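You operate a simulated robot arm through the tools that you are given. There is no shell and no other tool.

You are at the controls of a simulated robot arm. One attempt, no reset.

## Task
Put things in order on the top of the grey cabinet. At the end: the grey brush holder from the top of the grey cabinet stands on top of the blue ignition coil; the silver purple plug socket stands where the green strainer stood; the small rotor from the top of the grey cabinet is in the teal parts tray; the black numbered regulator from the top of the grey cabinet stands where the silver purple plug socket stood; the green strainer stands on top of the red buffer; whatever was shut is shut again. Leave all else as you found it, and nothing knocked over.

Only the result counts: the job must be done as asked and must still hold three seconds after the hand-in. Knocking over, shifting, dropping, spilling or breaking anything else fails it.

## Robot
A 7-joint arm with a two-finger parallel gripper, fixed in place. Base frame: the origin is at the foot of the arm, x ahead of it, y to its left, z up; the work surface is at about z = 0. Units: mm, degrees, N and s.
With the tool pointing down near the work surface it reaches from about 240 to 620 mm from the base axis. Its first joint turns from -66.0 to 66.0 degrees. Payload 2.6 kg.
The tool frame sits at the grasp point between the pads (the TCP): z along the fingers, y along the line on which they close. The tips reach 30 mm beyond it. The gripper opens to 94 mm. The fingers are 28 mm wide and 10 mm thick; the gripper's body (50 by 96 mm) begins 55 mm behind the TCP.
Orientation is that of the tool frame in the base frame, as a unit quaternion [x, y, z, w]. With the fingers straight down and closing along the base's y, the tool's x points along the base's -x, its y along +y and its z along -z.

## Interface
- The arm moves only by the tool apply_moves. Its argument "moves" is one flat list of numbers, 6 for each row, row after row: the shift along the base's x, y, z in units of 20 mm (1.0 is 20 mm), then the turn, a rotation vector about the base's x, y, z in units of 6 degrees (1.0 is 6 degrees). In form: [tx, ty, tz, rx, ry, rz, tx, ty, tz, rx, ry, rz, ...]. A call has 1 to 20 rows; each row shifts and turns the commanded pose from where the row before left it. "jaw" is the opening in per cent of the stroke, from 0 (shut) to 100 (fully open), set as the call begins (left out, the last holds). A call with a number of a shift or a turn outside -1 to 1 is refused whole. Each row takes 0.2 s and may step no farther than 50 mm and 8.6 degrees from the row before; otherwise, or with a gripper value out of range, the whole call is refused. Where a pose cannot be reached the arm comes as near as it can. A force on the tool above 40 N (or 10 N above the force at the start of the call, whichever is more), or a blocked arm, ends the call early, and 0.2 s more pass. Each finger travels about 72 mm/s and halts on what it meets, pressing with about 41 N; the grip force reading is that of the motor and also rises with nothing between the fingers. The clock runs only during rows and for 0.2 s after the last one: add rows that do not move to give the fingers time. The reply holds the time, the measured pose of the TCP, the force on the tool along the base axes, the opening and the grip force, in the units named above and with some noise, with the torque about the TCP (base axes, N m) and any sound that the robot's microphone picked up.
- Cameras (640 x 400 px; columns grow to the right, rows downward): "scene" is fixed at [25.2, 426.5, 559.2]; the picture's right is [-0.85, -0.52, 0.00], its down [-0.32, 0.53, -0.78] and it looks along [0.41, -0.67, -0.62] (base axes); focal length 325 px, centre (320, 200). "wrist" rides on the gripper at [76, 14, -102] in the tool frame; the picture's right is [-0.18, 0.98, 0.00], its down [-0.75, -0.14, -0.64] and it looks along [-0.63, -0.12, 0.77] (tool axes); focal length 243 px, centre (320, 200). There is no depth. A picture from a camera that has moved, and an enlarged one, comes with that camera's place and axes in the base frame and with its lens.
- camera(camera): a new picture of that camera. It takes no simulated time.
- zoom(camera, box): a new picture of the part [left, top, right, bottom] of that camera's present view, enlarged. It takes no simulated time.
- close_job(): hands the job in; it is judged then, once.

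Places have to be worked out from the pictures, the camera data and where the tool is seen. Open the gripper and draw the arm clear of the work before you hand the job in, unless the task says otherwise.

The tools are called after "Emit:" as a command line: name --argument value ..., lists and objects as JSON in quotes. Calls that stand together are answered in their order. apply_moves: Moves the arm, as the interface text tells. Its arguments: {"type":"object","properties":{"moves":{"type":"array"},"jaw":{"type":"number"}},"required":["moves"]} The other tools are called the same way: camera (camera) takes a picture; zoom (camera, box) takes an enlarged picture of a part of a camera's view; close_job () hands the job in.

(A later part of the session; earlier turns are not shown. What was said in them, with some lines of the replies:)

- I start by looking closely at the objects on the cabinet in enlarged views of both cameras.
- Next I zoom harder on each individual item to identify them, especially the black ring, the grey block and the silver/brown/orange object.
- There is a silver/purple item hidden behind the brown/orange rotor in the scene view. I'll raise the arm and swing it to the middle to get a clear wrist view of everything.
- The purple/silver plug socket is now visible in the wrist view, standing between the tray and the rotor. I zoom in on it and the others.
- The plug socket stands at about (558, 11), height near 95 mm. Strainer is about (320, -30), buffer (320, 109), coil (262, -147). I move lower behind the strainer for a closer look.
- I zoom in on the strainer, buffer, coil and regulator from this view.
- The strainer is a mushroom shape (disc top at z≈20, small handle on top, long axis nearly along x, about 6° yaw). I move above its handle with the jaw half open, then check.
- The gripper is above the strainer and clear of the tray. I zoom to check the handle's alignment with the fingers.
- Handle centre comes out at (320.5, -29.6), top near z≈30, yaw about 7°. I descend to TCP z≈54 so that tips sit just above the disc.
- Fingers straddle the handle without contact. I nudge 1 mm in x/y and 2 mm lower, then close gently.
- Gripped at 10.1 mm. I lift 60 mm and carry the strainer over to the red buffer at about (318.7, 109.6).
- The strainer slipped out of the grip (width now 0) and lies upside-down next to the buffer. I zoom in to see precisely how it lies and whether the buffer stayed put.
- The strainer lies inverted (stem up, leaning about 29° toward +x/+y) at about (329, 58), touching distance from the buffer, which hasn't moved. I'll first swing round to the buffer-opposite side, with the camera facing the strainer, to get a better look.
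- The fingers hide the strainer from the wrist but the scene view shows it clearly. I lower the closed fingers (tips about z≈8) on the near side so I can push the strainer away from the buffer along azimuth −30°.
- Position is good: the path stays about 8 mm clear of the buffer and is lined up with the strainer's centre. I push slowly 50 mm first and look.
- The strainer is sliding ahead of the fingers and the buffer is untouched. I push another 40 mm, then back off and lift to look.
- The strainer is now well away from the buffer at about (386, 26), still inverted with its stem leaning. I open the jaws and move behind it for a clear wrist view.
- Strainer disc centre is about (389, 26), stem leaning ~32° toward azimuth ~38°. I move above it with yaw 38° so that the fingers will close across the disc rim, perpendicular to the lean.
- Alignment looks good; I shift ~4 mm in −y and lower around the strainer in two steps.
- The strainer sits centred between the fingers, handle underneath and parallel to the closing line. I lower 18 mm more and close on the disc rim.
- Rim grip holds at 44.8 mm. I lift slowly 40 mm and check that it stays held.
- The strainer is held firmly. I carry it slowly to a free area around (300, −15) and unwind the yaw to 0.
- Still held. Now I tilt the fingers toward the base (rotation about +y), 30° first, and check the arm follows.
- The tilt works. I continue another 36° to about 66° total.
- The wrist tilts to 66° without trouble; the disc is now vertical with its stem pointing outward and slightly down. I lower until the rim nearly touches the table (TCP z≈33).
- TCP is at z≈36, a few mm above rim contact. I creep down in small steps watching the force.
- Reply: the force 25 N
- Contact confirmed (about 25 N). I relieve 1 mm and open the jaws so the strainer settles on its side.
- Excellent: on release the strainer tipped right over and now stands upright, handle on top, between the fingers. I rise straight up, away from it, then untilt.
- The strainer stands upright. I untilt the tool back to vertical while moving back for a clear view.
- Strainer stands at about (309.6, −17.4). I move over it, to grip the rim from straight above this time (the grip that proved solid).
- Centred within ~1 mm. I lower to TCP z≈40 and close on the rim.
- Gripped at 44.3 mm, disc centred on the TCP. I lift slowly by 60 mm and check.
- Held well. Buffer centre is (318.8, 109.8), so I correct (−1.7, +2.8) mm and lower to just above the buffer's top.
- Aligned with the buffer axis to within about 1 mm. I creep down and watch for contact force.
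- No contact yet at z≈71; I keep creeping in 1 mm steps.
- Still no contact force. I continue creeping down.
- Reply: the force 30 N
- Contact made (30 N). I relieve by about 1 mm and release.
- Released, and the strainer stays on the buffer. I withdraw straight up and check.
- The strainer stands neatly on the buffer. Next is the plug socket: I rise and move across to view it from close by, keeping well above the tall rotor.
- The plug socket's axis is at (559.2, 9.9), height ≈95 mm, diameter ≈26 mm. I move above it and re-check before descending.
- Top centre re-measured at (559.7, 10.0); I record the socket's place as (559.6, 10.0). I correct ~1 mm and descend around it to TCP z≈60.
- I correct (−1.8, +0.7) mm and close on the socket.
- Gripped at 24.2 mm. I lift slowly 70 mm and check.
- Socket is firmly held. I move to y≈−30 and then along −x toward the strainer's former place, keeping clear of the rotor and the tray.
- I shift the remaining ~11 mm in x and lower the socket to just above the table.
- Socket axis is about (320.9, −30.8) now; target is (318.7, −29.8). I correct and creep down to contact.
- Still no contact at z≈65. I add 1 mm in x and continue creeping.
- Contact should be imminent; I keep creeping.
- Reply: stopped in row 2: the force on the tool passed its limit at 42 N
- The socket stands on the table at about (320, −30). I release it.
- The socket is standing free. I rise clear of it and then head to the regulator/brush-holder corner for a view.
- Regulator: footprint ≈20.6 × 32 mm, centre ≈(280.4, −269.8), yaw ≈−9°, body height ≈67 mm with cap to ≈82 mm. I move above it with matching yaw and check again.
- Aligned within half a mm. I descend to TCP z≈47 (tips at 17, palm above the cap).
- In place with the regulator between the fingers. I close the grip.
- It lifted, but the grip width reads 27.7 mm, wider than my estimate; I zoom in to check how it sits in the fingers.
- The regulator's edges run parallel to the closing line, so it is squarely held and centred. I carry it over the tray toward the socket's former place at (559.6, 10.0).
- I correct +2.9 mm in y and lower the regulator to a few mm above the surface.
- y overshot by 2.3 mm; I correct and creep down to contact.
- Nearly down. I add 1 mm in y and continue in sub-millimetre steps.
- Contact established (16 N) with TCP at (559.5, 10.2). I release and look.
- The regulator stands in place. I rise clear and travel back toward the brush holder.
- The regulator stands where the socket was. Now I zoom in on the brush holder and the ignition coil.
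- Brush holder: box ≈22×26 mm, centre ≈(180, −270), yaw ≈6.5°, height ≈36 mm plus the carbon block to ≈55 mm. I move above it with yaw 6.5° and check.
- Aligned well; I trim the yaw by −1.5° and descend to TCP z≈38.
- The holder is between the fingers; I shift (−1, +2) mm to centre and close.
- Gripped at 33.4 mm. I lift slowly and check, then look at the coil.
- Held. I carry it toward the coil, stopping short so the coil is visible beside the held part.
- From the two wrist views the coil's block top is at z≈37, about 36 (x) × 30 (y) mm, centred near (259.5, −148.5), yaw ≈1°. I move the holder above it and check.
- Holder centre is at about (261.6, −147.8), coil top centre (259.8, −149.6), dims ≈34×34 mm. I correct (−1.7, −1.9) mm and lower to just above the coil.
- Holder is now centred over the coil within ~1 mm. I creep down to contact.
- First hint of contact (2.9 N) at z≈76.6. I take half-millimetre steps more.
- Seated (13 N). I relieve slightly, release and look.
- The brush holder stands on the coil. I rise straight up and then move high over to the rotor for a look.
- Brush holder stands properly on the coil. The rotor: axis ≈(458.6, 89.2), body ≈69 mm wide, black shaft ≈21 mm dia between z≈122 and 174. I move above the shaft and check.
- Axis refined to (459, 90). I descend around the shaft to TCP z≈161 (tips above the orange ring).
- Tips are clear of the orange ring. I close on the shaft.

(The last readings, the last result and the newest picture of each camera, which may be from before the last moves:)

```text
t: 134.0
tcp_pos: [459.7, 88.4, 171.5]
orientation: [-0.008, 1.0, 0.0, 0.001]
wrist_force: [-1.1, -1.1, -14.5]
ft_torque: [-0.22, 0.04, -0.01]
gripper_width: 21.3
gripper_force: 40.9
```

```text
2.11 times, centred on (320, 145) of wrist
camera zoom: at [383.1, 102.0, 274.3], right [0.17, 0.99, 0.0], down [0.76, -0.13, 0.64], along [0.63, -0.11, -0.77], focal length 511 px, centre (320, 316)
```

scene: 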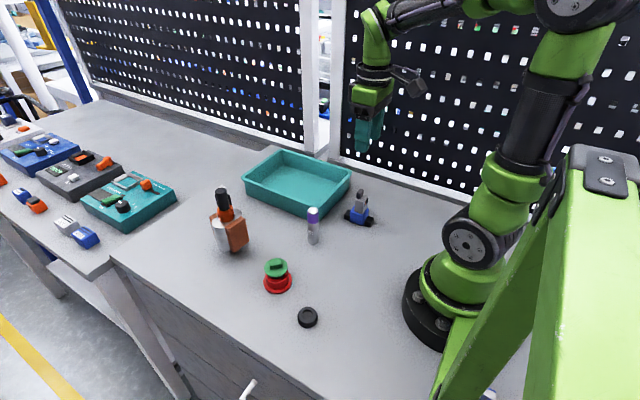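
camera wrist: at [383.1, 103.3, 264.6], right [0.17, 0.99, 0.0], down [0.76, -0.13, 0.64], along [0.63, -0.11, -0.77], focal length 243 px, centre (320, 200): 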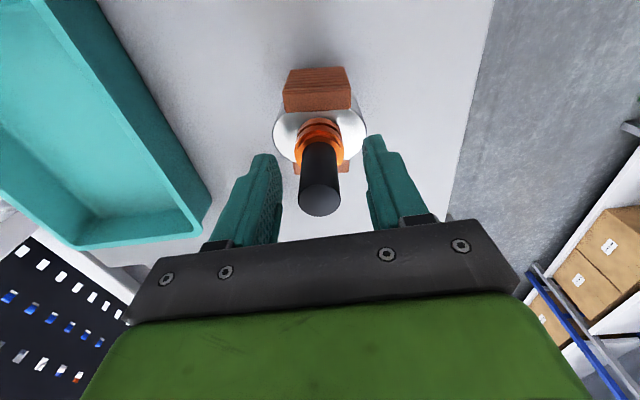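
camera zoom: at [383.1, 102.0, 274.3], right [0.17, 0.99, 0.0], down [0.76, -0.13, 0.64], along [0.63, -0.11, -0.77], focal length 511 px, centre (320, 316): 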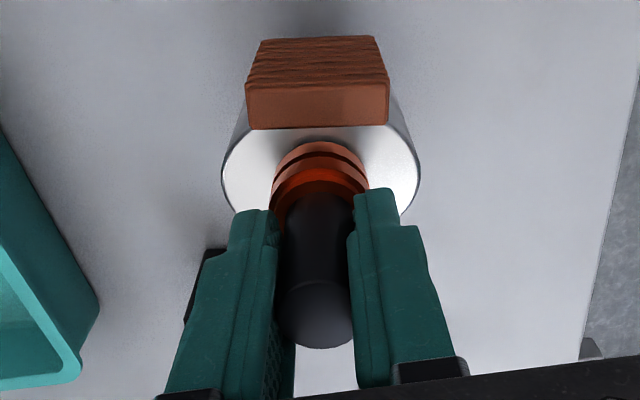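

The rotor weighs about 14.5 N and is lifting. I raise it further slowly and check for slip or tilt.

Emit:
apply_moves --moves '[0, 0, 0.2, 0, 0, 0, 0, 0, 0.3, 0, 0, 0, 0, 0, 0.3, 0, 0, 0, 0, 0, 0.2, 0, 0, 0, 0, 0, 0, 0, 0, 0]'

Emit:
zoom --camera "scene" --box '[180, 130, 280, 250]'

Emit:
zoom --camera "wrist" --box '[240, 50, 400, 240]'

```text
t: 135.2
tcp_pos: [459.2, 90.2, 192.5]
orientation: [-0.008, 1.0, 0.0, 0.0]
wrist_force: [-0.5, 0.8, -14.2]
ft_torque: [-0.01, 0.01, -0.04]
gripper_width: 21.4
gripper_force: 41.1
```

```text
3.33 times, centred on (230, 190) of scene
camera zoom: at [25.3, 426.5, 559.2], right [-0.85, -0.52, 0.0], down [-0.32, 0.53, -0.78], along [0.41, -0.67, -0.62], focal length 1082 px, centre (620, 233)
```

zoom: 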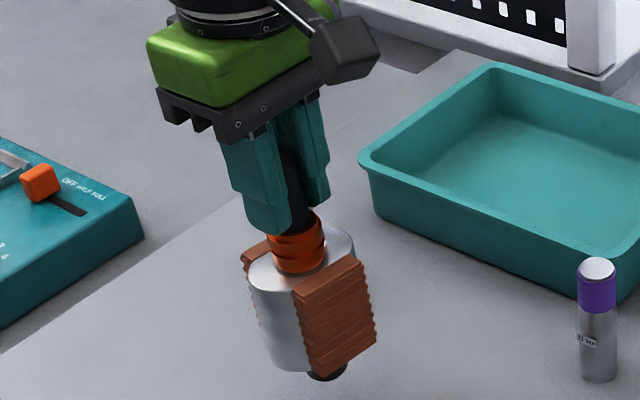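

```text
2.11 times, centred on (320, 145) of wrist
camera zoom: at [383.2, 103.0, 295.1], right [0.17, 0.99, 0.0], down [0.76, -0.13, 0.64], along [0.63, -0.11, -0.77], focal length 511 px, centre (320, 316)
```

zoom: 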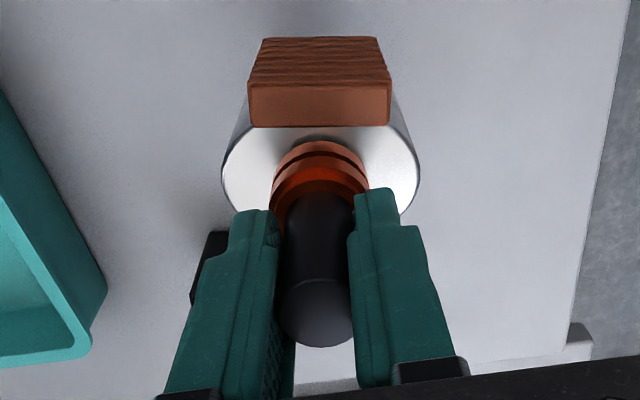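

Held with no slip and no tilt. I lift to clear the tray rim (rotor bottom ≈66 mm).

Emit:
apply_moves --moves '[0, 0, 0.2, 0, 0, 0, 0, 0, 0.4, 0, 0, 0, 0, 0, 0.5, 0, 0, 0, 0, 0, 0.4, 0, 0, 0, 0, 0, 0.2, 0, 0, 0, 0, 0, 0.1, 0, 0, 0, 0, 0, 0, 0, 0, 0]'

Emit:
apply_moves --moves '[0, -0.1, 0, 0, 0, 0, 0, -0.2, 0, 0, 0, 0, 0, -0.3, 0, 0, 0, 0, 0, -0.4, 0, 0, 0, 0, 0, -0.5, 0, 0, 0, 0, 0, -0.5, 0, 0, 0, 0, 0, -0.5, 0, 0, 0, 0, 0, -0.5, 0, 0, 0, 0, 0, -0.5, 0, 0, 0, 0, 0, -0.5, 0, 0, 0, 0, 0, -0.5, 0, 0, 0, 0, 0, -0.5, 0, 0, 0, 0, 0, -0.5, 0, 0, 0, 0, 0, -0.5, 0, 0, 0, 0, 0, -0.4, 0, 0, 0, 0, 0, -0.3, 0, 0, 0, 0, 0, -0.2, 0, 0, 0, 0, 0, -0.1, 0, 0, 0, 0, 0, 0, 0, 0, 0, 0]'

Emit:
camera --camera "scene"

Emit:
camera --camera "wrist"

```text
t: 136.8
tcp_pos: [457.7, 88.8, 227.9]
orientation: [-0.008, 1.0, 0.0, 0.0]
wrist_force: [0.0, 0.0, -14.5]
ft_torque: [0.02, 0.03, 0.02]
gripper_width: 21.6
gripper_force: 41.8
```

```text
t: 140.8
tcp_pos: [457.7, -51.1, 227.3]
orientation: [-0.008, 1.0, 0.001, 0.0]
wrist_force: [0.8, -0.2, -13.4]
ft_torque: [-0.01, 0.03, -0.01]
gripper_width: 21.1
gripper_force: 40.6
```

```text
taken
```

scene: 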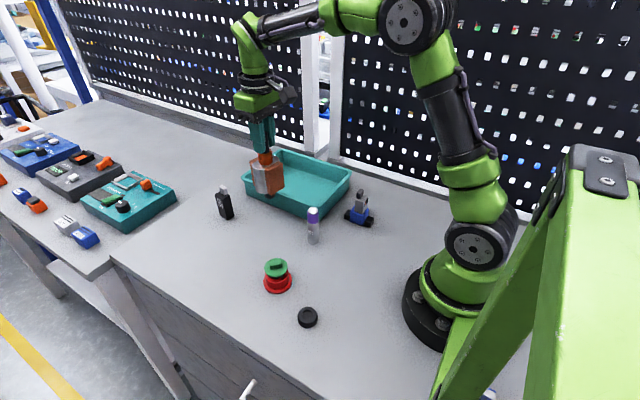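

```text
taken
camera wrist: at [382.1, -37.6, 329.7], right [0.17, 0.99, 0.0], down [0.76, -0.13, 0.64], along [0.63, -0.11, -0.77], focal length 243 px, centre (320, 200)
```

wrist: 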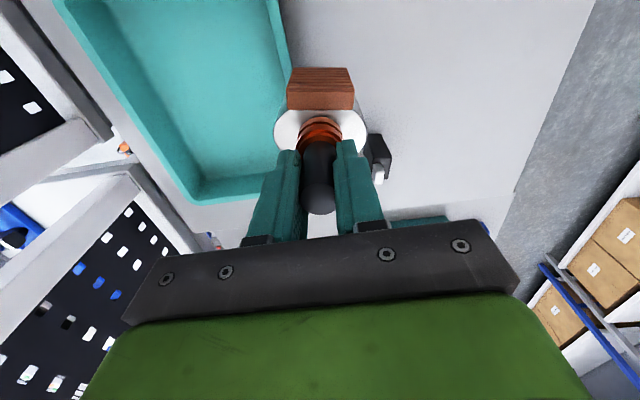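

Clearing the rim would be about 13 mm; I raise another 15 mm for safety and continue to the tray's middle.

Emit:
apply_moves --moves '[0, 0, 0.2, 0, 0, 0, 0, 0, 0.3, 0, 0, 0, 0, -0.1, 0.25, 0, 0, 0, 0, -0.2, 0, 0, 0, 0, 0, -0.3, 0, 0, 0, 0, 0, -0.4, 0, 0, 0, 0, 0, -0.5, 0, 0, 0, 0, 0, -0.5, 0, 0, 0, 0, 0, -0.5, 0, 0, 0, 0, 0, -0.5, 0, 0, 0, 0, 0, -0.5, 0, 0, 0, 0, 0, -0.5, 0, 0, 0, 0, 0, -0.5, 0, 0, 0, 0, 0, -0.5, 0, 0, 0, 0, 0, -0.5, 0, 0, 0, 0, 0, -0.4, 0, 0, 0, 0, 0, -0.35, 0, 0, 0, 0, 0, -0.25, 0, 0, 0, 0, 0, -0.15, 0, 0, 0, 0, 0, 0, 0, 0, 0, 0]'

Emit:
camera --camera "scene"

Emit:
camera --camera "wrist"

```text
t: 145.0
tcp_pos: [458.5, -184.7, 242.4]
orientation: [-0.008, 1.0, 0.0, -0.001]
wrist_force: [-0.8, 0.3, -14.2]
ft_torque: [-0.01, 0.01, -0.04]
gripper_width: 21.5
gripper_force: 41.0
```

```text
taken
```

scene: 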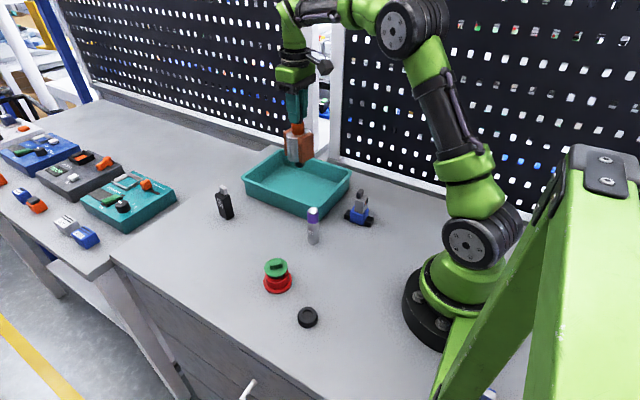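

```text
taken
camera wrist: at [383.2, -171.1, 345.4], right [0.17, 0.99, 0.0], down [0.76, -0.13, 0.64], along [0.63, -0.11, -0.77], focal length 243 px, centre (320, 200)
```

wrist: 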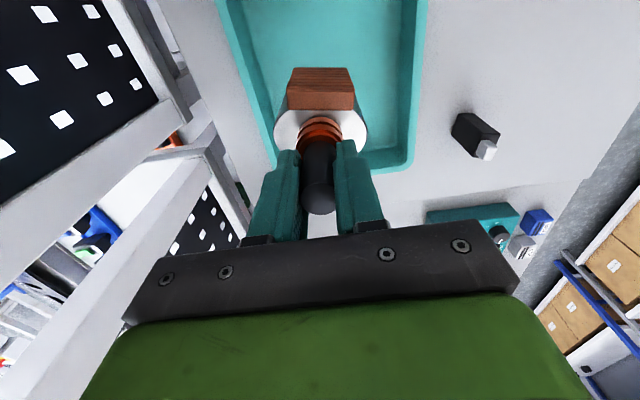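

Over the middle of the tray. I lower the rotor gently to a few mm above the floor.

Emit:
apply_moves --moves '[0, 0, -0.2, 0, 0, 0, 0, 0, -0.4, 0, 0, 0, 0, 0, -0.5, 0, 0, 0, 0, 0, -0.5, 0, 0, 0, 0, 0, -0.5, 0, 0, 0, 0, 0, -0.5, 0, 0, 0, 0, 0, -0.4, 0, 0, 0, 0, 0, -0.3, 0, 0, 0, 0, 0, -0.15, 0, 0, 0, 0, 0, 0, 0, 0, 0]'

Emit:
zoom --camera "scene" --box '[230, 100, 360, 220]'

Emit:
camera --camera "wrist"

```text
t: 147.2
tcp_pos: [458.6, -183.2, 174.9]
orientation: [-0.008, 1.0, 0.001, 0.0]
wrist_force: [-0.1, -1.3, -13.7]
ft_torque: [-0.01, 0.03, 0.0]
gripper_width: 21.4
gripper_force: 41.0
```

```text
3.33 times, centred on (295, 160) of scene
camera zoom: at [25.3, 426.4, 559.2], right [-0.85, -0.52, 0.0], down [-0.32, 0.53, -0.78], along [0.41, -0.67, -0.62], focal length 1082 px, centre (403, 333)
```

zoom: 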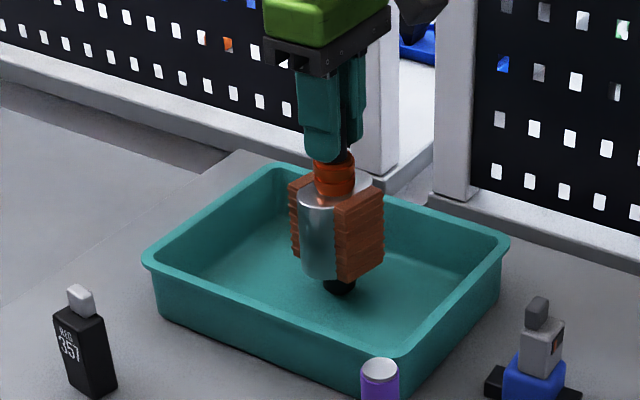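

```text
taken
camera wrist: at [382.2, -170.5, 277.1], right [0.17, 0.99, 0.0], down [0.76, -0.13, 0.64], along [0.63, -0.11, -0.77], focal length 243 px, centre (320, 200)
```

wrist: 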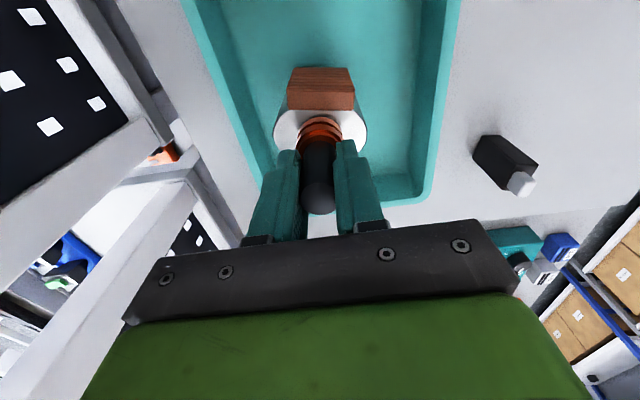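

Hanging about 10 mm above the floor. I lower 6 mm and then creep, watching the weight come off.

Emit:
apply_moves --moves '[0, 0, -0.15, 0, 0, 0, 0, 0, -0.15, 0, 0, 0, 0, 0, 0, 0, 0, 0]'

Emit:
apply_moves --moves '[0, 0, -0.05, 0, 0, 0, 0, 0, 0, 0, 0, 0]'

Emit:
apply_moves --moves '[0, 0, -0.05, 0, 0, 0, 0, 0, 0, 0, 0, 0]'

```text
t: 148.0
tcp_pos: [457.3, -183.1, 170.5]
orientation: [-0.008, 1.0, 0.001, 0.001]
wrist_force: [-2.3, 0.0, -6.2]
ft_torque: [0.01, 0.39, -0.01]
gripper_width: 21.1
gripper_force: 41.0
```

```text
t: 148.6
tcp_pos: [457.2, -182.6, 168.9]
orientation: [-0.007, 1.0, -0.002, 0.002]
wrist_force: [-6.7, -0.7, 15.4]
ft_torque: [-0.08, 1.09, 0.11]
gripper_width: 21.3
gripper_force: 40.9
```

```text
t: 149.2
tcp_pos: [458.5, -184.3, 169.0]
orientation: [-0.007, 1.0, 0.0, 0.004]
wrist_force: [-4.1, -1.7, 27.2]
ft_torque: [0.0, 0.45, 0.11]
gripper_width: 21.1
gripper_force: 41.0
```

Contact with the floor at z≈170. I relieve the excess force before releasing.

Emit:
apply_moves --moves '[0, 0, 0.05, 0, 0, 0, 0, 0, 0, 0, 0, 0]'

Emit:
zoom --camera "scene" --box '[250, 110, 350, 210]'

Emit:
zoom --camera "wrist" --box '[240, 50, 400, 240]'

```text
t: 149.8
tcp_pos: [460.0, -183.0, 169.3]
orientation: [-0.009, 1.0, -0.001, 0.003]
wrist_force: [1.8, -3.6, 24.6]
ft_torque: [-0.23, -0.48, 0.01]
gripper_width: 21.4
gripper_force: 41.1
```

```text
4.00 times, centred on (300, 160) of scene
camera zoom: at [25.1, 426.5, 559.1], right [-0.85, -0.52, 0.0], down [-0.32, 0.53, -0.78], along [0.41, -0.67, -0.62], focal length 1299 px, centre (400, 360)
```

zoom: 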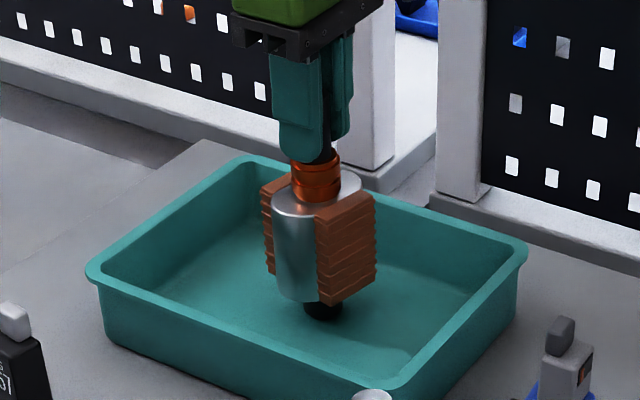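

```text
2.11 times, centred on (320, 145) of wrist
camera zoom: at [383.0, -169.9, 271.0], right [0.17, 0.99, 0.0], down [0.75, -0.13, 0.65], along [0.64, -0.11, -0.76], focal length 511 px, centre (320, 316)
```

zoom: 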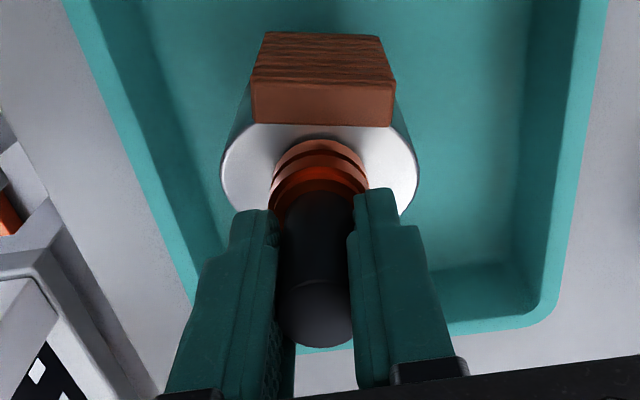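

Still pressing with ~25 N; I back off a little more.

Emit:
apply_moves --moves '[0, 0, 0.05, 0, 0, 0, 0, 0, 0, 0, 0, 0]'

Emit:
apply_moves --moves '[0, 0, 0.03, 0, 0, 0, 0, 0, 0, 0, 0, 0]'

```text
t: 150.4
tcp_pos: [458.0, -182.0, 168.8]
orientation: [-0.008, 1.0, 0.0, 0.002]
wrist_force: [4.9, -2.3, 18.0]
ft_torque: [-0.35, -0.87, 0.08]
gripper_width: 21.4
gripper_force: 41.0
```

```text
t: 151.0
tcp_pos: [458.8, -183.0, 167.4]
orientation: [-0.008, 1.0, 0.0, 0.001]
wrist_force: [1.8, -3.5, 15.9]
ft_torque: [-0.39, -0.72, 0.05]
gripper_width: 21.2
gripper_force: 41.1
```

Force is falling (16 N). I continue relieving until the rotor just stands under its own weight.

Emit:
apply_moves --moves '[0, 0, 0.04, 0, 0, 0, 0, 0, 0, 0, 0, 0]'

Emit:
apply_moves --moves '[0, 0, 0.04, 0, 0, 0, 0, 0, 0, 0, 0, 0]'

Emit:
zoom --camera "scene" --box '[250, 110, 350, 210]'

```text
t: 151.6
tcp_pos: [459.0, -182.4, 169.0]
orientation: [-0.009, 1.0, 0.001, 0.001]
wrist_force: [5.0, -4.5, 6.9]
ft_torque: [-0.71, -0.96, -0.03]
gripper_width: 21.3
gripper_force: 41.0
```

```text
t: 152.2
tcp_pos: [458.5, -181.3, 169.2]
orientation: [-0.008, 1.0, 0.001, -0.001]
wrist_force: [0.4, -3.5, -5.1]
ft_torque: [-0.51, -0.16, -0.05]
gripper_width: 21.2
gripper_force: 41.1
```

```text
4.00 times, centred on (300, 160) of scene
camera zoom: at [25.2, 426.5, 559.2], right [-0.85, -0.52, 0.0], down [-0.32, 0.53, -0.78], along [0.41, -0.67, -0.62], focal length 1299 px, centre (400, 360)
```

zoom: 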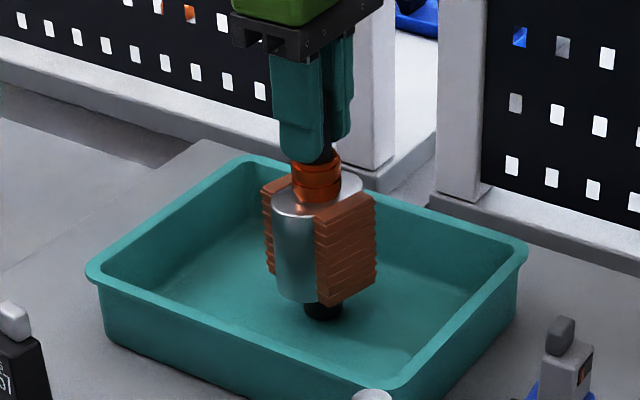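

Nearly weightless on the floor, but a small side load remains; I lift it off by 1 mm to let that vanish and then set it down gently again.

Emit:
apply_moves --moves '[0, 0, 0.08, 0, 0, 0, 0, 0, 0, 0, 0, 0]'

Emit:
apply_moves --moves '[0, 0, -0.04, 0, 0, 0, 0, 0, 0, 0, 0, 0]'

Emit:
apply_moves --moves '[0, 0, -0.02, 0, 0, 0, 0, 0, 0, 0, 0, 0]'

```text
t: 152.8
tcp_pos: [458.0, -181.7, 170.8]
orientation: [-0.008, 1.0, 0.001, 0.0]
wrist_force: [0.9, 0.1, -13.1]
ft_torque: [-0.01, -0.02, -0.03]
gripper_width: 21.0
gripper_force: 40.9
```

```text
t: 153.4
tcp_pos: [458.0, -182.7, 171.1]
orientation: [-0.008, 1.0, 0.001, 0.0]
wrist_force: [-0.8, 0.1, -13.5]
ft_torque: [-0.01, 0.0, 0.05]
gripper_width: 21.1
gripper_force: 41.3
```

```text
t: 154.0
tcp_pos: [458.8, -182.7, 171.1]
orientation: [-0.007, 1.0, 0.0, 0.0]
wrist_force: [1.0, -0.4, -14.1]
ft_torque: [-0.02, -0.02, 0.0]
gripper_width: 21.0
gripper_force: 40.8
```

Side load is gone. I set it down in tiny steps.

Emit:
apply_moves --moves '[0, 0, -0.025, 0, 0, 0, 0, 0, 0, 0, 0, 0]'

Emit:
apply_moves --moves '[0, 0, -0.025, 0, 0, 0, 0, 0, 0, 0, 0, 0]'

```text
t: 154.6
tcp_pos: [458.0, -182.6, 171.3]
orientation: [-0.009, 1.0, -0.001, 0.0]
wrist_force: [-0.2, 0.1, -13.6]
ft_torque: [0.03, 0.01, 0.0]
gripper_width: 20.8
gripper_force: 41.6
```

```text
t: 155.2
tcp_pos: [458.2, -183.7, 170.6]
orientation: [-0.008, 1.0, 0.0, 0.0]
wrist_force: [-0.1, 0.6, -14.5]
ft_torque: [-0.01, 0.0, -0.01]
gripper_width: 21.2
gripper_force: 41.2
```

Emit:
apply_moves --moves '[0, 0, -0.03, 0, 0, 0, 0, 0, 0, 0, 0, 0]'

Emit:
apply_moves --moves '[0, 0, -0.03, 0, 0, 0, 0, 0, 0, 0, 0, 0]'

Emit:
zoom --camera "wrist" --box '[240, 50, 400, 240]'

```text
t: 155.8
tcp_pos: [459.0, -183.0, 169.9]
orientation: [-0.007, 1.0, 0.0, 0.0]
wrist_force: [-0.4, 0.3, -13.2]
ft_torque: [0.02, 0.05, -0.02]
gripper_width: 21.1
gripper_force: 41.1
```

```text
t: 156.4
tcp_pos: [459.1, -183.3, 169.5]
orientation: [-0.009, 1.0, 0.0, 0.0]
wrist_force: [0.6, 0.8, -13.8]
ft_torque: [0.05, -0.01, 0.02]
gripper_width: 21.0
gripper_force: 40.6
```

```text
2.11 times, centred on (320, 145) of wrist
camera zoom: at [383.4, -171.1, 271.5], right [0.17, 0.99, 0.0], down [0.76, -0.13, 0.64], along [0.63, -0.11, -0.77], focal length 511 px, centre (320, 316)
```

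zoom: 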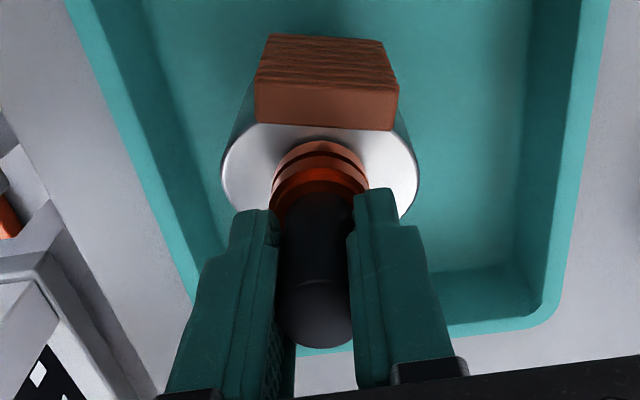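

Rotor still hangs freely (no slip visible). I continue down in 0.6 mm steps until the weight begins to come off.

Emit:
apply_moves --moves '[0, 0, -0.03, 0, 0, 0, 0, 0, 0, 0, 0, 0]'

Emit:
apply_moves --moves '[0, 0, -0.03, 0, 0, 0, 0, 0, 0, 0, 0, 0]'

Emit:
apply_moves --moves '[0, 0, -0.03, 0, 0, 0, 0, 0, 0, 0, 0, 0]'

```text
t: 157.0
tcp_pos: [459.1, -183.4, 168.5]
orientation: [-0.008, 1.0, 0.0, 0.002]
wrist_force: [-0.3, 0.1, -9.2]
ft_torque: [0.02, 0.12, 0.0]
gripper_width: 20.9
gripper_force: 41.4
```

```text
t: 157.6
tcp_pos: [459.0, -183.8, 168.0]
orientation: [-0.007, 1.0, 0.0, 0.0]
wrist_force: [-2.0, -0.1, -1.8]
ft_torque: [0.01, 0.23, 0.02]
gripper_width: 21.1
gripper_force: 41.2
```

```text
t: 158.2
tcp_pos: [459.4, -183.4, 169.1]
orientation: [-0.008, 1.0, 0.0, 0.001]
wrist_force: [-5.5, 0.6, 12.0]
ft_torque: [0.06, 0.85, -0.02]
gripper_width: 21.2
gripper_force: 41.2
```

I go back up 0.5 mm to the near-neutral load and then release.

Emit:
apply_moves --moves '[0, 0, 0.025, 0, 0, 0, 0, 0, 0, 0, 0, 0]'

Emit:
apply_moves --moves '[0, 0, 0.01, 0, 0, 0, 0, 0, 0, 0, 0, 0]'

```text
t: 158.8
tcp_pos: [458.2, -184.0, 168.1]
orientation: [-0.008, 1.0, -0.001, 0.002]
wrist_force: [-7.0, 0.0, 21.3]
ft_torque: [0.0, 0.99, 0.03]
gripper_width: 21.0
gripper_force: 41.4
```

```text
t: 159.4
tcp_pos: [459.0, -184.5, 167.9]
orientation: [-0.009, 1.0, 0.0, 0.002]
wrist_force: [-3.2, 0.0, 19.0]
ft_torque: [-0.01, 0.39, -0.02]
gripper_width: 21.1
gripper_force: 40.6
```

The load lags the commands, so I wait a moment for it to settle.

Emit:
apply_moves --moves '[0, 0, 0, 0, 0, 0, 0, 0, 0, 0, 0, 0, 0, 0, 0, 0, 0, 0]'

Emit:
apply_moves --moves '[0, 0, 0.02, 0, 0, 0, 0, 0, 0, 0, 0, 0, 0, 0, 0, 0, 0, 0]'

```text
t: 160.2
tcp_pos: [458.8, -183.3, 168.5]
orientation: [-0.009, 1.0, 0.0, 0.002]
wrist_force: [1.5, -0.7, 18.5]
ft_torque: [-0.08, -0.23, -0.01]
gripper_width: 20.8
gripper_force: 41.4
```

```text
t: 161.0
tcp_pos: [460.2, -184.6, 168.5]
orientation: [-0.008, 1.0, 0.0, 0.001]
wrist_force: [-2.5, 0.2, 21.4]
ft_torque: [-0.1, 0.15, 0.0]
gripper_width: 21.1
gripper_force: 40.9
```

Lateral load is small. I relieve a bit more vertically and then open the jaws just slightly first.

Emit:
apply_moves --moves '[0, 0, 0.04, 0, 0, 0, 0, 0, 0, 0, 0, 0]'

Emit:
apply_moves --moves '[0, 0, 0, 0, 0, 0, 0, 0, 0, 0, 0, 0]' --jaw 27

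Emit:
zoom --camera "wrist" --box '[240, 50, 400, 240]'

Emit:
zoom --camera "scene" --box '[250, 110, 350, 210]'

```text
t: 161.6
tcp_pos: [459.6, -183.3, 168.0]
orientation: [-0.008, 1.0, -0.001, 0.001]
wrist_force: [3.6, -3.1, 13.1]
ft_torque: [-0.38, -0.76, -0.04]
gripper_width: 21.0
gripper_force: 40.3
```

```text
t: 162.2
tcp_pos: [459.6, -183.3, 168.4]
orientation: [-0.007, 1.0, 0.001, 0.0]
wrist_force: [0.8, -0.2, -0.1]
ft_torque: [-0.03, 0.0, 0.03]
gripper_width: 25.2
gripper_force: 0.1
```

```text
2.11 times, centred on (320, 145) of wrist
camera zoom: at [383.1, -170.2, 270.7], right [0.17, 0.99, 0.0], down [0.76, -0.13, 0.64], along [0.63, -0.11, -0.77], focal length 511 px, centre (320, 316)
```

zoom: 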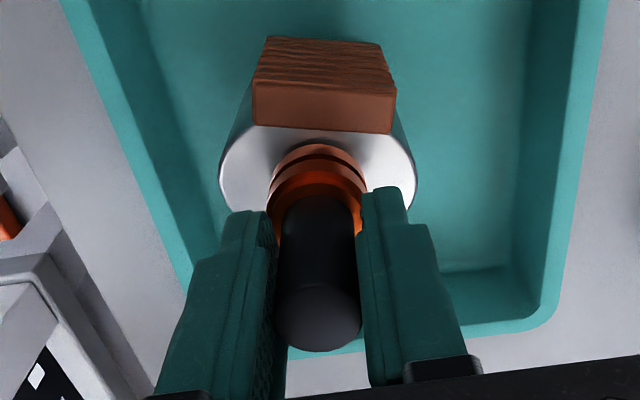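

```text
4.00 times, centred on (300, 160) of scene
camera zoom: at [25.2, 426.5, 559.2], right [-0.85, -0.52, 0.0], down [-0.32, 0.53, -0.78], along [0.41, -0.67, -0.62], focal length 1299 px, centre (400, 360)
```

zoom: 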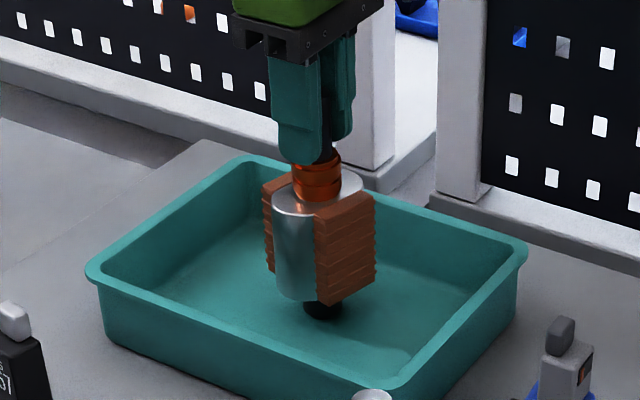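

The rotor stands by itself between slightly opened fingers. I wait briefly, then open wider and rise straight up.

Emit:
apply_moves --moves '[0, 0, 0, 0, 0, 0, 0, 0, 0, 0, 0, 0, 0, 0, 0, 0, 0, 0]' --jaw 27

Emit:
apply_moves --moves '[0, 0, 0, 0, 0, 0, 0, 0, 0, 0, 0, 0, 0, 0, 0, 0, 0, 0]' --jaw 60

Emit:
zoom --camera "wrist" --box '[240, 50, 400, 240]'

```text
t: 163.0
tcp_pos: [459.3, -183.3, 167.7]
orientation: [-0.008, 1.0, 0.001, 0.002]
wrist_force: [-0.1, -0.2, 0.0]
ft_torque: [0.01, -0.04, -0.01]
gripper_width: 25.1
gripper_force: 0.0
```

```text
t: 163.8
tcp_pos: [459.0, -183.2, 167.8]
orientation: [-0.008, 1.0, 0.0, 0.0]
wrist_force: [0.2, 0.3, -0.2]
ft_torque: [-0.02, -0.01, 0.05]
gripper_width: 56.4
gripper_force: 0.0
```

```text
2.11 times, centred on (320, 145) of wrist
camera zoom: at [383.1, -170.4, 271.1], right [0.17, 0.99, 0.0], down [0.76, -0.13, 0.64], along [0.63, -0.11, -0.77], focal length 511 px, centre (320, 316)
```

zoom: 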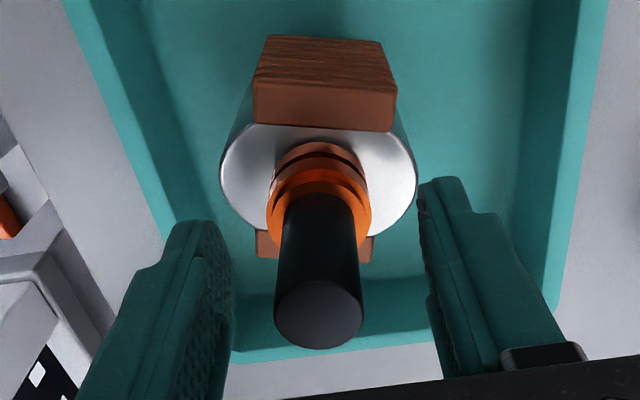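

The rotor stands free and upright in the tray. I rise straight up and pull back to a clear position.

Emit:
apply_moves --moves '[0, 0, 0.2, 0, 0, 0, 0, 0, 0.4, 0, 0, 0, 0, 0, 0.7, 0, 0, 0, 0, 0, 1, 0, 0, 0, 0, 0, 1, 0, 0, 0, 0, 0, 1, 0, 0, 0, 0, 0, 1, 0, 0, 0, 0, 0, 0.7, 0, 0, 0, -0.5, 0, 0, 0, 0, 0, -1, 0, 0, 0, 0, 0, -1, 0.2, 0, 0, 0, 0, -1, 0.2, 0, 0, 0, 0, -1, 0.2, 0, 0, 0, 0, -0.8, 0.2, 0, 0, 0, 0, 0, 0, 0, 0, 0, 0]'

Emit:
camera --camera "scene"

Emit:
camera --camera "wrist"

```text
t: 167.0
tcp_pos: [352.1, -165.8, 289.3]
orientation: [-0.008, 1.0, 0.0, 0.001]
wrist_force: [-0.7, 0.1, 0.0]
ft_torque: [0.01, -0.04, -0.05]
gripper_width: 56.5
gripper_force: 0.1
```

```text
taken
```

scene: 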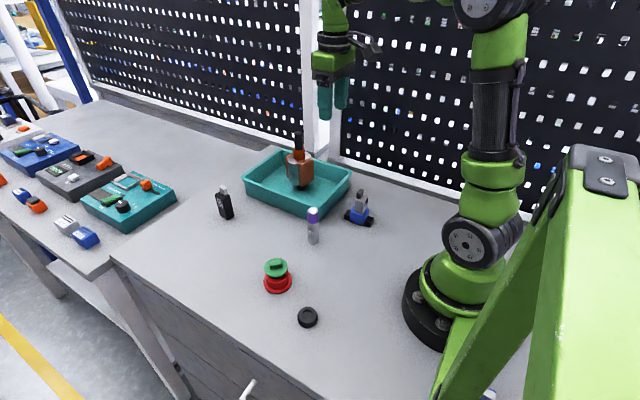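

```text
taken
camera wrist: at [275.9, -153.4, 392.1], right [0.17, 0.99, 0.0], down [0.76, -0.13, 0.64], along [0.63, -0.11, -0.77], focal length 243 px, centre (320, 200)
```

wrist: 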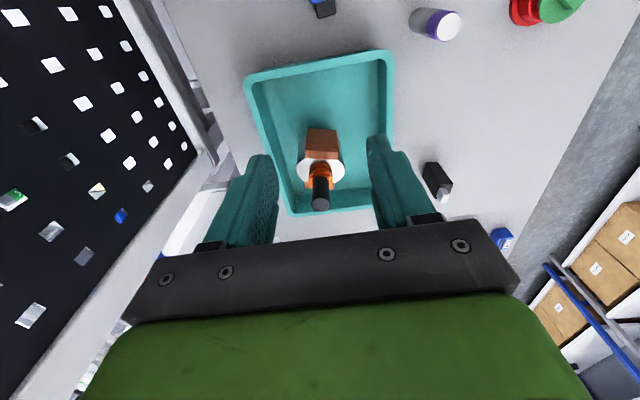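

All items look placed. I take close-ups for the final check of positions and the tray/buffer/coil/ring versus the start.

Emit:
zoom --camera "scene" --box '[180, 140, 440, 340]'

Emit:
zoom --camera "scene" --box '[285, 295, 335, 335]'

Emit:
zoom --camera "scene" --box '[250, 230, 310, 300]'

Emit:
zoom --camera "scene" --box '[320, 150, 430, 250]'

```text
2.00 times, centred on (310, 240) of scene
camera zoom: at [25.2, 426.5, 559.2], right [-0.85, -0.52, 0.0], down [-0.32, 0.53, -0.78], along [0.41, -0.67, -0.62], focal length 649 px, centre (340, 120)
```

zoom: 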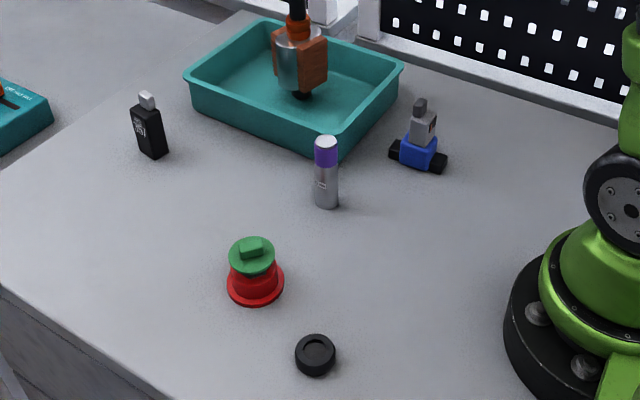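

```text
10.00 times, centred on (310, 315) of scene
camera zoom: at [25.2, 426.5, 559.2], right [-0.85, -0.52, 0.0], down [-0.32, 0.53, -0.78], along [0.41, -0.67, -0.62], focal length 3246 px, centre (420, -950)
```

zoom: 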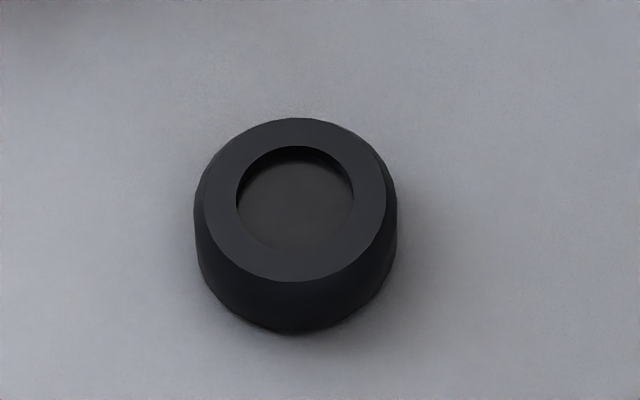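

```text
5.71 times, centred on (280, 265) of scene
camera zoom: at [25.2, 426.5, 559.2], right [-0.85, -0.52, 0.0], down [-0.32, 0.53, -0.78], along [0.41, -0.67, -0.62], focal length 1855 px, centre (549, -171)
```

zoom: 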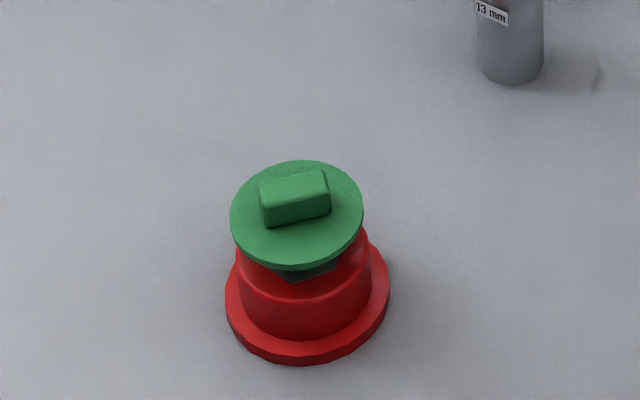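

```text
4.00 times, centred on (375, 200) of scene
camera zoom: at [25.2, 426.5, 559.2], right [-0.85, -0.52, 0.0], down [-0.32, 0.53, -0.78], along [0.41, -0.67, -0.62], focal length 1299 px, centre (100, 200)
```

zoom: 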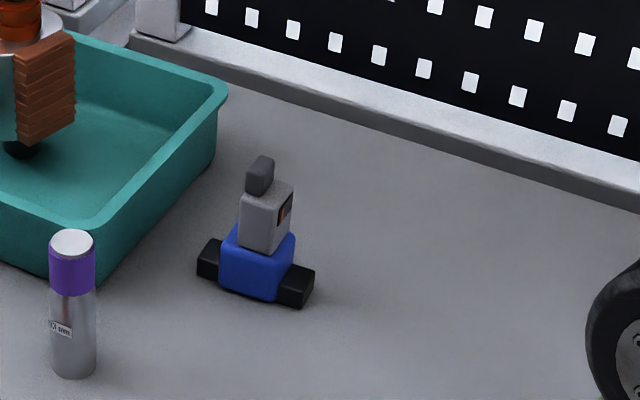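

Everything matches: coil, tray, buffer and ring are where they were, the strainer is on the buffer, the socket is on the strainer's spot, the regulator is on the socket's spot, the holder is on the coil and the rotor is in the tray. I open the gripper fully and let a little time pass.

Emit:
apply_moves --moves '[0, 0, 0, 0, 0, 0, 0, 0, 0, 0, 0, 0, 0, 0, 0, 0, 0, 0, 0, 0, 0, 0, 0, 0, 0, 0, 0, 0, 0, 0, 0, 0, 0, 0, 0, 0, 0, 0, 0, 0, 0, 0]' --jaw 100

Emit:
zoom --camera "scene" --box '[180, 110, 440, 340]'

```text
t: 168.6
tcp_pos: [353.1, -166.3, 289.7]
orientation: [-0.008, 1.0, 0.0, 0.0]
wrist_force: [0.1, -0.2, 0.2]
ft_torque: [0.0, -0.04, 0.01]
gripper_width: 94.3
gripper_force: 0.1
```

```text
1.74 times, centred on (310, 225) of scene
camera zoom: at [25.2, 426.5, 559.2], right [-0.85, -0.52, 0.0], down [-0.32, 0.53, -0.78], along [0.41, -0.67, -0.62], focal length 565 px, centre (337, 156)
```

zoom: 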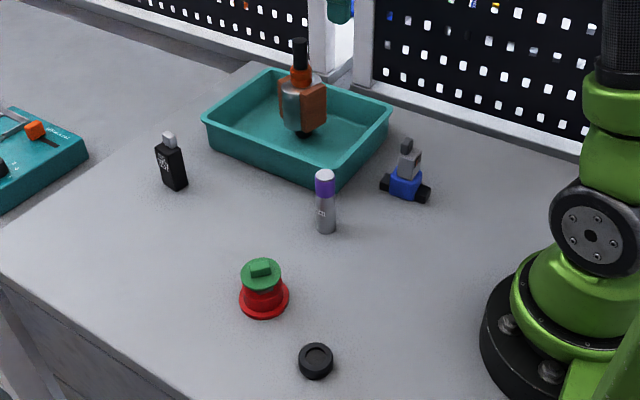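

All five placements are stable, the arm is clear and the gripper is open. Handing the job in.

Emit:
close_job

```text
The job is handed in.
```

I've handed the job in with all five items placed and standing upright in the last pictures.

- **Strainer:** it stands on the red buffer. I dropped it on the first carry: it slipped from the fingers and landed upside down beside the buffer. I pushed it clear, turned it upright and set it on the buffer with a firmer grip. The buffer did not move.
- **Plug socket:** it stands where the strainer stood, within about 2 mm.
- **Regulator:** it stands where the plug socket stood, within about 1 mm.
- **Brush holder:** it stands on the blue ignition coil.
- **Rotor:** it stands upright near the middle of the teal tray.

The last pictures show the coil, tray, buffer and black ring where they started. I opened nothing, so whatever was shut stayed shut. The gripper is fully open and the arm is clear of the work.
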